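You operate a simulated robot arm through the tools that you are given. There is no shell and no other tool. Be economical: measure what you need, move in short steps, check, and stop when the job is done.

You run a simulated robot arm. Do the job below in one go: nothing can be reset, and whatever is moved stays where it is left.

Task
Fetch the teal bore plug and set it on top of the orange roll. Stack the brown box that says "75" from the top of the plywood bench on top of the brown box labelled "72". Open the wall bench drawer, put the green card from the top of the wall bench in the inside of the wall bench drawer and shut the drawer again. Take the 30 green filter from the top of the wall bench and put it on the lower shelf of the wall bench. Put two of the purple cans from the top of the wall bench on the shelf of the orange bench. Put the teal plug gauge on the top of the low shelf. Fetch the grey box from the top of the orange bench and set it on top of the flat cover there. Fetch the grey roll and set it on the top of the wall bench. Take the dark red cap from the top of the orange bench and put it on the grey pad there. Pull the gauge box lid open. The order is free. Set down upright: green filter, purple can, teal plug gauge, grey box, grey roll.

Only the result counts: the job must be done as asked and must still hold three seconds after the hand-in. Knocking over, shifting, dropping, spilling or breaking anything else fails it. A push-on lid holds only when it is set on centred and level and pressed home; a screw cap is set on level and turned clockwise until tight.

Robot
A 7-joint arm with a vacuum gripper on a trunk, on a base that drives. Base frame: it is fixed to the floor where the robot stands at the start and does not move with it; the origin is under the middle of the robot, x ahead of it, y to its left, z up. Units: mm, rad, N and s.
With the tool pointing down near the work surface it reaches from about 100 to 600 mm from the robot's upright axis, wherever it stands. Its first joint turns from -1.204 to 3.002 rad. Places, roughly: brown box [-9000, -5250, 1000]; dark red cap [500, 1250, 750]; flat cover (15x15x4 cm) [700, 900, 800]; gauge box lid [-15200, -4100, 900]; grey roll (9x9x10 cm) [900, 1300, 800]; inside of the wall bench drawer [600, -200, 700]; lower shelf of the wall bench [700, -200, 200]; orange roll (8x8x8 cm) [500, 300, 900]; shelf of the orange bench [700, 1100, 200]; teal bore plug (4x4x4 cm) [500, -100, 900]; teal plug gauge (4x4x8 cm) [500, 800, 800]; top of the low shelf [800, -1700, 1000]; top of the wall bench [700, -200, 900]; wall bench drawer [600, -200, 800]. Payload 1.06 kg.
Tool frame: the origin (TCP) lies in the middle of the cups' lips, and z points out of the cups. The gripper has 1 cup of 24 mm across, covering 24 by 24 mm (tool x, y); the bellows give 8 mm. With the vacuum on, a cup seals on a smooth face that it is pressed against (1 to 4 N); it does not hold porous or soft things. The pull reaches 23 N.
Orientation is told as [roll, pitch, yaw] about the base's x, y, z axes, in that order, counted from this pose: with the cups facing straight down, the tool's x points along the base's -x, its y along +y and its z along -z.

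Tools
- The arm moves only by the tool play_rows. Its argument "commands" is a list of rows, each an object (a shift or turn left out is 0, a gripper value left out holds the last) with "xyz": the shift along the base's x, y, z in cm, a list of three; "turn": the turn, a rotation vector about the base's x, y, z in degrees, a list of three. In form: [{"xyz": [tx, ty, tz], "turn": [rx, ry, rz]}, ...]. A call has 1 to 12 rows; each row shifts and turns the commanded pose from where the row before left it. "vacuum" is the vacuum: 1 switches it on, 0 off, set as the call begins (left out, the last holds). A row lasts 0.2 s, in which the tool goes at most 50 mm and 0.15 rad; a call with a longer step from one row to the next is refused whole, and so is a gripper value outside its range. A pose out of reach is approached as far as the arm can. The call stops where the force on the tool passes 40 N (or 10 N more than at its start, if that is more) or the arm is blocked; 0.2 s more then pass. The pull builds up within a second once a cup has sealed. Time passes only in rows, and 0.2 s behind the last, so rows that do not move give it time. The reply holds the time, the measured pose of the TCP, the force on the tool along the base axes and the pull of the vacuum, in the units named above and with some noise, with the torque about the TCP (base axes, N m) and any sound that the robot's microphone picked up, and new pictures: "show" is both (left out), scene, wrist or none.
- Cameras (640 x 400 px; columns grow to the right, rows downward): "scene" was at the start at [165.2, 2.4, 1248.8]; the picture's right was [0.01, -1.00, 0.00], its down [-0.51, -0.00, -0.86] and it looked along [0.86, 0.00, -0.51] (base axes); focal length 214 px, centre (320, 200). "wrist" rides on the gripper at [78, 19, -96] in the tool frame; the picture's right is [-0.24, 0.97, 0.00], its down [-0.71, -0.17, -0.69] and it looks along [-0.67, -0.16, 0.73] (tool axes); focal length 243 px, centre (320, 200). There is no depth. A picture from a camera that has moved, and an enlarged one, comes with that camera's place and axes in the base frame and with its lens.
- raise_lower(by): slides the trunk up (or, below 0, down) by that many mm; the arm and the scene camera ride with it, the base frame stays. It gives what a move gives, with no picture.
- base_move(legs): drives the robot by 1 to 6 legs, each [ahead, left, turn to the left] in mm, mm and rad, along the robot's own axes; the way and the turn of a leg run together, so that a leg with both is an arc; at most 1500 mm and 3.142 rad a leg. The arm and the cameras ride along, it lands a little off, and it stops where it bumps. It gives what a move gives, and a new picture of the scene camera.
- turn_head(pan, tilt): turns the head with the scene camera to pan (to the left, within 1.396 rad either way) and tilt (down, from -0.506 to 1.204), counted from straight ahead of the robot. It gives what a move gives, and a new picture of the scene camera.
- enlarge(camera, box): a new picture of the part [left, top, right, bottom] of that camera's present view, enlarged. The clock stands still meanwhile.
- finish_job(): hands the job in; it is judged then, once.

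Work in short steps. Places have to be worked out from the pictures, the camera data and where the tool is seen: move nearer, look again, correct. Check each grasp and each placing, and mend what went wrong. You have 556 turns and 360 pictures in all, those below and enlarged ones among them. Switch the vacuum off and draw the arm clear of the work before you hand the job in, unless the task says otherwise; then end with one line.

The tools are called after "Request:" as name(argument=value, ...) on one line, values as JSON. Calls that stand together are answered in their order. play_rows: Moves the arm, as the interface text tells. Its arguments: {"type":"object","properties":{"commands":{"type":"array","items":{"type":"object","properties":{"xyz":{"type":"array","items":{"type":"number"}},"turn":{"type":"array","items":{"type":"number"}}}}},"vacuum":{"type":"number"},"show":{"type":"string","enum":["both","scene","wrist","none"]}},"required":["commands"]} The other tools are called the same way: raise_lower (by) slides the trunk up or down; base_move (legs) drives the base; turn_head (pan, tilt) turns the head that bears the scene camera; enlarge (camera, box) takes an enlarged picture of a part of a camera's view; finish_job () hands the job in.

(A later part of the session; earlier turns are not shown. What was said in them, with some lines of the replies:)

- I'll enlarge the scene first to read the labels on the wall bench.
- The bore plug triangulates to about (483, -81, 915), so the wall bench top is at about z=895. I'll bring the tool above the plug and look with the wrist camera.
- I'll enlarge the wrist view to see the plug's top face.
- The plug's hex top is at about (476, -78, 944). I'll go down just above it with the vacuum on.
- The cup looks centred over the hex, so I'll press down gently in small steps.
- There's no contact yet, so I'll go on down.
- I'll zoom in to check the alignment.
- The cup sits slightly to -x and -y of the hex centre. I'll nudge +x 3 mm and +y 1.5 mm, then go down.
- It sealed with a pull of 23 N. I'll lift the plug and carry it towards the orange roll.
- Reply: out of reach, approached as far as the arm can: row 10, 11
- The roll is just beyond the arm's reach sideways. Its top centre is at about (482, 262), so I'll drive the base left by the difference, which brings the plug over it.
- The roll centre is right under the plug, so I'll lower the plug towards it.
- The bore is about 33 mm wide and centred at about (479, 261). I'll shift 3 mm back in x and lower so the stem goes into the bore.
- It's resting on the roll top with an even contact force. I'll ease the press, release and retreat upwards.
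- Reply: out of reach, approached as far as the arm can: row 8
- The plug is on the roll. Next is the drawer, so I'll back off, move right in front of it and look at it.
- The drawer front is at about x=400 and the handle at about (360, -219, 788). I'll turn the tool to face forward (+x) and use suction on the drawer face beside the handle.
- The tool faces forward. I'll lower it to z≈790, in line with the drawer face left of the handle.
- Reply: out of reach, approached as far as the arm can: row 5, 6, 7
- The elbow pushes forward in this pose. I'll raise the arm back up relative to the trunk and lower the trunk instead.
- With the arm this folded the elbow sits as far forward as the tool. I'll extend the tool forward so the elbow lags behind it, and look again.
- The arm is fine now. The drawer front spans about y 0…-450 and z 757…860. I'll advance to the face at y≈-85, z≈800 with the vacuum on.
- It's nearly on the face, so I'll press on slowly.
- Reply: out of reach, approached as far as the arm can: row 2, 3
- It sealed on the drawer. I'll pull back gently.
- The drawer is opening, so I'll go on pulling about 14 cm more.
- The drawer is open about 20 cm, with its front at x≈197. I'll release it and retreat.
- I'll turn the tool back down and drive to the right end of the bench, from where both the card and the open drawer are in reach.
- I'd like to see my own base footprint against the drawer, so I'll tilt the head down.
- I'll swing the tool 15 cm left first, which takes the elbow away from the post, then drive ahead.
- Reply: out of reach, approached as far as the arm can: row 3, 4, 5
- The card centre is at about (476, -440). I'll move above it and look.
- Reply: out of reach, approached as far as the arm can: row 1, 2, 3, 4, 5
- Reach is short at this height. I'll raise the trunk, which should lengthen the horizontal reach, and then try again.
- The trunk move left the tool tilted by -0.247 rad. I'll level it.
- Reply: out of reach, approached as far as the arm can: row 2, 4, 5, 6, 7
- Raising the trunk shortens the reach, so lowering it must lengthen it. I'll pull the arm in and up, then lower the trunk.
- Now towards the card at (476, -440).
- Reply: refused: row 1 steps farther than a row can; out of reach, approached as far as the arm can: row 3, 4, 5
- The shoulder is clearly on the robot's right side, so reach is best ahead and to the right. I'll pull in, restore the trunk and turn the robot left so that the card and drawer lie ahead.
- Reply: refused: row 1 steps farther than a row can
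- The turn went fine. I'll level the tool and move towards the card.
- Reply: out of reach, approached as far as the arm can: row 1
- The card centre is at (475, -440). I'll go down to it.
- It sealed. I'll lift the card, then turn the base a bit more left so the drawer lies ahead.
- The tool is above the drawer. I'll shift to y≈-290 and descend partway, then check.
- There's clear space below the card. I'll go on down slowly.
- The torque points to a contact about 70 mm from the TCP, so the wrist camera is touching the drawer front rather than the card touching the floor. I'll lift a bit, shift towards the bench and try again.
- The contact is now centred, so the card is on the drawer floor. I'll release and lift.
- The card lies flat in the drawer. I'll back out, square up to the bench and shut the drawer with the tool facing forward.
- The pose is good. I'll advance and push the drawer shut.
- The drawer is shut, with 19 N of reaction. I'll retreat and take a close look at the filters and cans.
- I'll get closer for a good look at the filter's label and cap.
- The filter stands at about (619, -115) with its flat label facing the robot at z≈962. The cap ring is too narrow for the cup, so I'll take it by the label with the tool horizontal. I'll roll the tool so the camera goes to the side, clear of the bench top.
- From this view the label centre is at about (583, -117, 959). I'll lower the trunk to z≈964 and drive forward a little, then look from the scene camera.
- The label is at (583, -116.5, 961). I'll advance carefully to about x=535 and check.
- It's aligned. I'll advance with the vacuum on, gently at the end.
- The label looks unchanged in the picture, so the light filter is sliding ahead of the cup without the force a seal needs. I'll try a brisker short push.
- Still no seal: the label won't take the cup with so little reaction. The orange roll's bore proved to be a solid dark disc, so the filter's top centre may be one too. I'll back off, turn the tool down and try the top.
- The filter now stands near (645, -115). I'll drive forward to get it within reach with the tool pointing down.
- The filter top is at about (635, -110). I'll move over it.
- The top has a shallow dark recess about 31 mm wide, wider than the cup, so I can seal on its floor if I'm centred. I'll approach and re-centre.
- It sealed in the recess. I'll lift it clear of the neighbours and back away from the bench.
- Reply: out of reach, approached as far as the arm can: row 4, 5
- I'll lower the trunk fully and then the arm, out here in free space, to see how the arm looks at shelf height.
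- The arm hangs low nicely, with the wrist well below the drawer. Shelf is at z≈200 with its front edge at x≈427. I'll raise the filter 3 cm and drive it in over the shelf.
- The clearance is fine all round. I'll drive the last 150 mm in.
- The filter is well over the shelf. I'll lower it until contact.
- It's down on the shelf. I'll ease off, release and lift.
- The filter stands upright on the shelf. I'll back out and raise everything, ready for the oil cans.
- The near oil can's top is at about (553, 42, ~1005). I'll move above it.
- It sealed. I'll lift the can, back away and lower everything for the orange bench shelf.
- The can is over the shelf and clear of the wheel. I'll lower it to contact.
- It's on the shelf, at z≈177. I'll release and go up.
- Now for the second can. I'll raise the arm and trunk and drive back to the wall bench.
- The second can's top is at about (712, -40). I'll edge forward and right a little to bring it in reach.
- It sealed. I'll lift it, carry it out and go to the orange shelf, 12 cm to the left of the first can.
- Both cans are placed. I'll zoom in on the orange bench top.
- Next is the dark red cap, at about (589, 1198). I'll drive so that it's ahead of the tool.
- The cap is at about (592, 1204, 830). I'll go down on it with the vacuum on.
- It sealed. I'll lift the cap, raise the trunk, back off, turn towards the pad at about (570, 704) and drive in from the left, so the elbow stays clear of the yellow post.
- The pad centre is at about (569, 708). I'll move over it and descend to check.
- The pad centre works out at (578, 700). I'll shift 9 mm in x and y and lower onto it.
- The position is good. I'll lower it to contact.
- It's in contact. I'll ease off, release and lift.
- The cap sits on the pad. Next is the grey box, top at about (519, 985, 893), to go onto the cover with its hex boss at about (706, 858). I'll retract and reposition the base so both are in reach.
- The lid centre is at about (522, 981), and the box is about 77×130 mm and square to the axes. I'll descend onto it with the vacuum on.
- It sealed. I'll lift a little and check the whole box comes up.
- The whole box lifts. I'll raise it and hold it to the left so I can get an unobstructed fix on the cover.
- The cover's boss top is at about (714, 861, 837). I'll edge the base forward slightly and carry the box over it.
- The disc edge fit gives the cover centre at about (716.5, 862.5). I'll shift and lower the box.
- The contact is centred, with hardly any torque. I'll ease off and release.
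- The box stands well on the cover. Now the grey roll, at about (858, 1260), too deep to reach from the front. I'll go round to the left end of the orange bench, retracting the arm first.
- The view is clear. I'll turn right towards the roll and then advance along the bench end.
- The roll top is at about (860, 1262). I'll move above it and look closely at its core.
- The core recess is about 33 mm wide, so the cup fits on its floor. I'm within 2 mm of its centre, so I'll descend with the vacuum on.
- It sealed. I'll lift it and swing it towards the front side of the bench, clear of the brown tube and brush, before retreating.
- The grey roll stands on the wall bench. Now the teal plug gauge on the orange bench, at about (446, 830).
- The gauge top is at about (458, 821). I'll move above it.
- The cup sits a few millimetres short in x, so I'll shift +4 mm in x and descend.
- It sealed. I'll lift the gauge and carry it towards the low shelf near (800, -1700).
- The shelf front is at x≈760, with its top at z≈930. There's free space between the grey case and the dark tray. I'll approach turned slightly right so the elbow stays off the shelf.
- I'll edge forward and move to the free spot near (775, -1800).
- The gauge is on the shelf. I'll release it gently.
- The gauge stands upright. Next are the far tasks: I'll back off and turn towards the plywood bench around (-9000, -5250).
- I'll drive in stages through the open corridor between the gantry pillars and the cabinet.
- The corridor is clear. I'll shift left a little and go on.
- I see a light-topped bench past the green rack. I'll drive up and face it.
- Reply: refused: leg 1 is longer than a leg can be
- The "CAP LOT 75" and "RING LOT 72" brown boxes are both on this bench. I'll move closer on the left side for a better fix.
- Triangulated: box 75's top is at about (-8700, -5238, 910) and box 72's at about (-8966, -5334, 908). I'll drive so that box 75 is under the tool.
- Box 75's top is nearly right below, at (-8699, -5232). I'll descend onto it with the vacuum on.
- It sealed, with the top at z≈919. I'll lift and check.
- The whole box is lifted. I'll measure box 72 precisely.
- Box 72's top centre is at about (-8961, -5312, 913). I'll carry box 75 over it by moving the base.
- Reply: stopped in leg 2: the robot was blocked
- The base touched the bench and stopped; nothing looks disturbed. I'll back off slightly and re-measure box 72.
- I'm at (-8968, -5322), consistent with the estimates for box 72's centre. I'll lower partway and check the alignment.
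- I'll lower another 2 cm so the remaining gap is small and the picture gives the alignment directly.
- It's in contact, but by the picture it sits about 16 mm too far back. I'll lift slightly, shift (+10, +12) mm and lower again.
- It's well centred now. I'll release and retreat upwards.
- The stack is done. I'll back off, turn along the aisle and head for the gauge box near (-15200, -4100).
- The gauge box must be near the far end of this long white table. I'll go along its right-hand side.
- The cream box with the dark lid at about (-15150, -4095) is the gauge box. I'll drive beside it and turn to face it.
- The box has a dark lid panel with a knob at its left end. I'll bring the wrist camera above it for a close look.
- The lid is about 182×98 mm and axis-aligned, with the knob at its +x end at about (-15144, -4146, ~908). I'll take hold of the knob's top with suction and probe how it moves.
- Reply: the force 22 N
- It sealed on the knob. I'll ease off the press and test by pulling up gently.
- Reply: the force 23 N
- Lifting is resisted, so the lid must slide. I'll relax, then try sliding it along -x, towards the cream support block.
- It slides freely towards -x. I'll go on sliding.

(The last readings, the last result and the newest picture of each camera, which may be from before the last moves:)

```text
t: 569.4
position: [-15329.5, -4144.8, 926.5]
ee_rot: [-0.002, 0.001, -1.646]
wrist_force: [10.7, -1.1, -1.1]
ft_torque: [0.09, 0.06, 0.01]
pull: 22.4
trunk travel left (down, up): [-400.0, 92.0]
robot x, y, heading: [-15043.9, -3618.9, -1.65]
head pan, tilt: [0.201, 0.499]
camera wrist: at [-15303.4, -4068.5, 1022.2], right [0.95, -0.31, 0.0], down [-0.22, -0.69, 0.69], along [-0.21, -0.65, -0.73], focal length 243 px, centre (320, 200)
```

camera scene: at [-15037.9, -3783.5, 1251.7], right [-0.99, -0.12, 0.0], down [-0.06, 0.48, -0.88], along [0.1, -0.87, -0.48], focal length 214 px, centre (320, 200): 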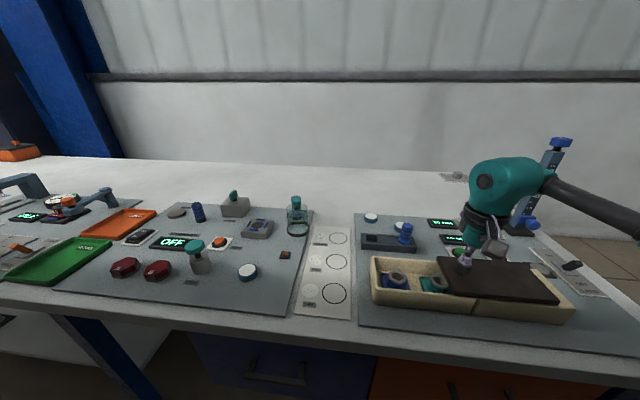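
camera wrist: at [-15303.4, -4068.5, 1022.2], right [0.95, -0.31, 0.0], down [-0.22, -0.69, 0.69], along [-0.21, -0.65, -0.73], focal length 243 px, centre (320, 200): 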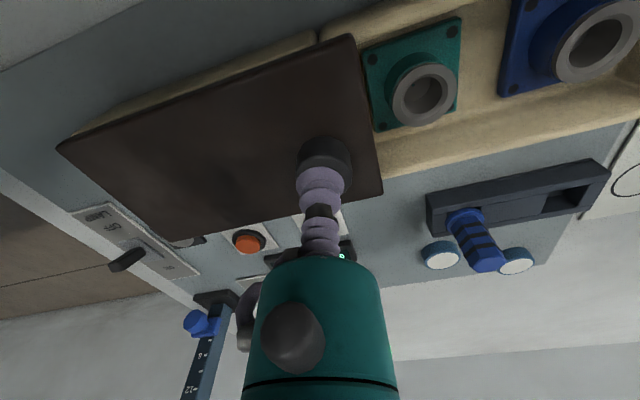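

It's at its end stop, fully open. I'll release and lift clear.

Request:
play_rows(commands=[{"xyz": [0.1, 0, 0]}, {"xyz": [0, 0, 0]}, {"xyz": [0, 0, 0]}, {"xyz": [0, 0, 0]}, {"xyz": [0, 0, 0]}, {"xyz": [0, 0, 0.5]}, {"xyz": [0, 0, 2]}, {"xyz": [0, 0, 4]}, {"xyz": [0, 0, 4]}, {"xyz": [0.5, 3, 3]}, {"xyz": [1, 4, 0]}], vacuum=0, show="both")

```text
t: 571.8
position: [-15317.5, -4075.3, 1059.9]
ee_rot: [-0.002, 0.001, -1.648]
wrist_force: [0.2, 0.4, -0.1]
ft_torque: [0.01, 0.03, -0.02]
pull: 0.1
trunk travel left (down, up): [-400.0, 92.0]
robot x, y, heading: [-15045.1, -3618.8, -1.655]
head pan, tilt: [0.201, 0.499]
camera scene: at [-15038.1, -3782.7, 1251.9], right [-0.99, -0.12, 0.0], down [-0.06, 0.47, -0.88], along [0.1, -0.87, -0.48], focal length 214 px, centre (320, 200)
camera wrist: at [-15292.6, -3998.5, 1156.3], right [0.95, -0.31, 0.0], down [-0.22, -0.69, 0.69], along [-0.21, -0.65, -0.73], focal length 243 px, centre (320, 200)
```

scene: 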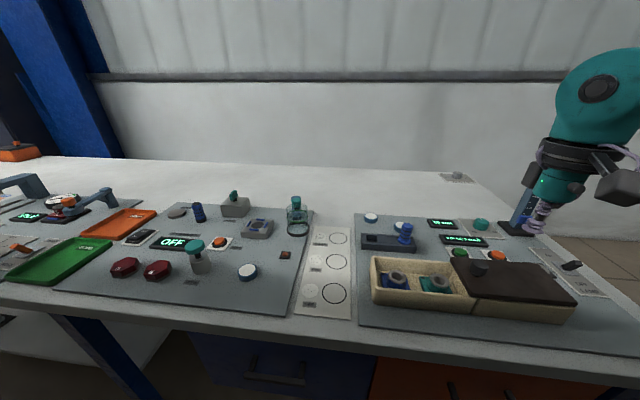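
wrist: 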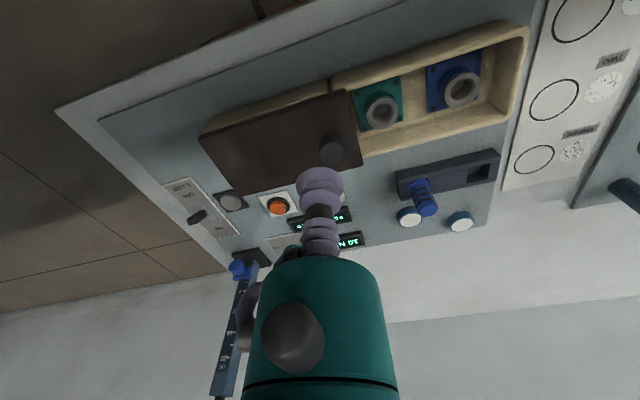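

All the jobs are done. I'll back clear of the table and hand in.

Request:
base_move(legs=[[-150, 0, 0]])

Request:
finish_job()

```text
t: 573.1
position: [-15307.7, -3926.5, 1060.2]
ee_rot: [-0.003, -0.001, -1.651]
wrist_force: [-0.3, 0.2, 0.2]
ft_torque: [-0.04, -0.01, 0.01]
pull: 0.1
trunk travel left (down, up): [-400.0, 92.0]
robot x, y, heading: [-15034.1, -3473.8, -1.654]
head pan, tilt: [0.201, 0.499]
camera scene: at [-15026.3, -3635.0, 1252.0], right [-0.99, -0.12, 0.0], down [-0.06, 0.47, -0.88], along [0.1, -0.87, -0.48], focal length 214 px, centre (320, 200)
```

scene: 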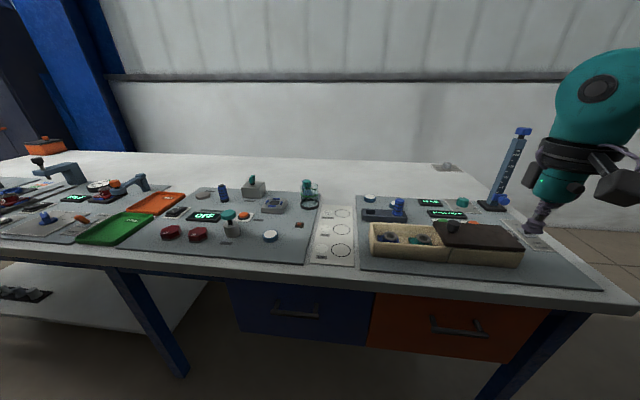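

```text
The job is handed in.
```

I did all ten tasks and handed the job in with the vacuum off and the arm clear; I took "purple cans" to mean the two round OIL cans, not the square GREASE containers, and the base bumped the plywood bench once without visibly moving anything.
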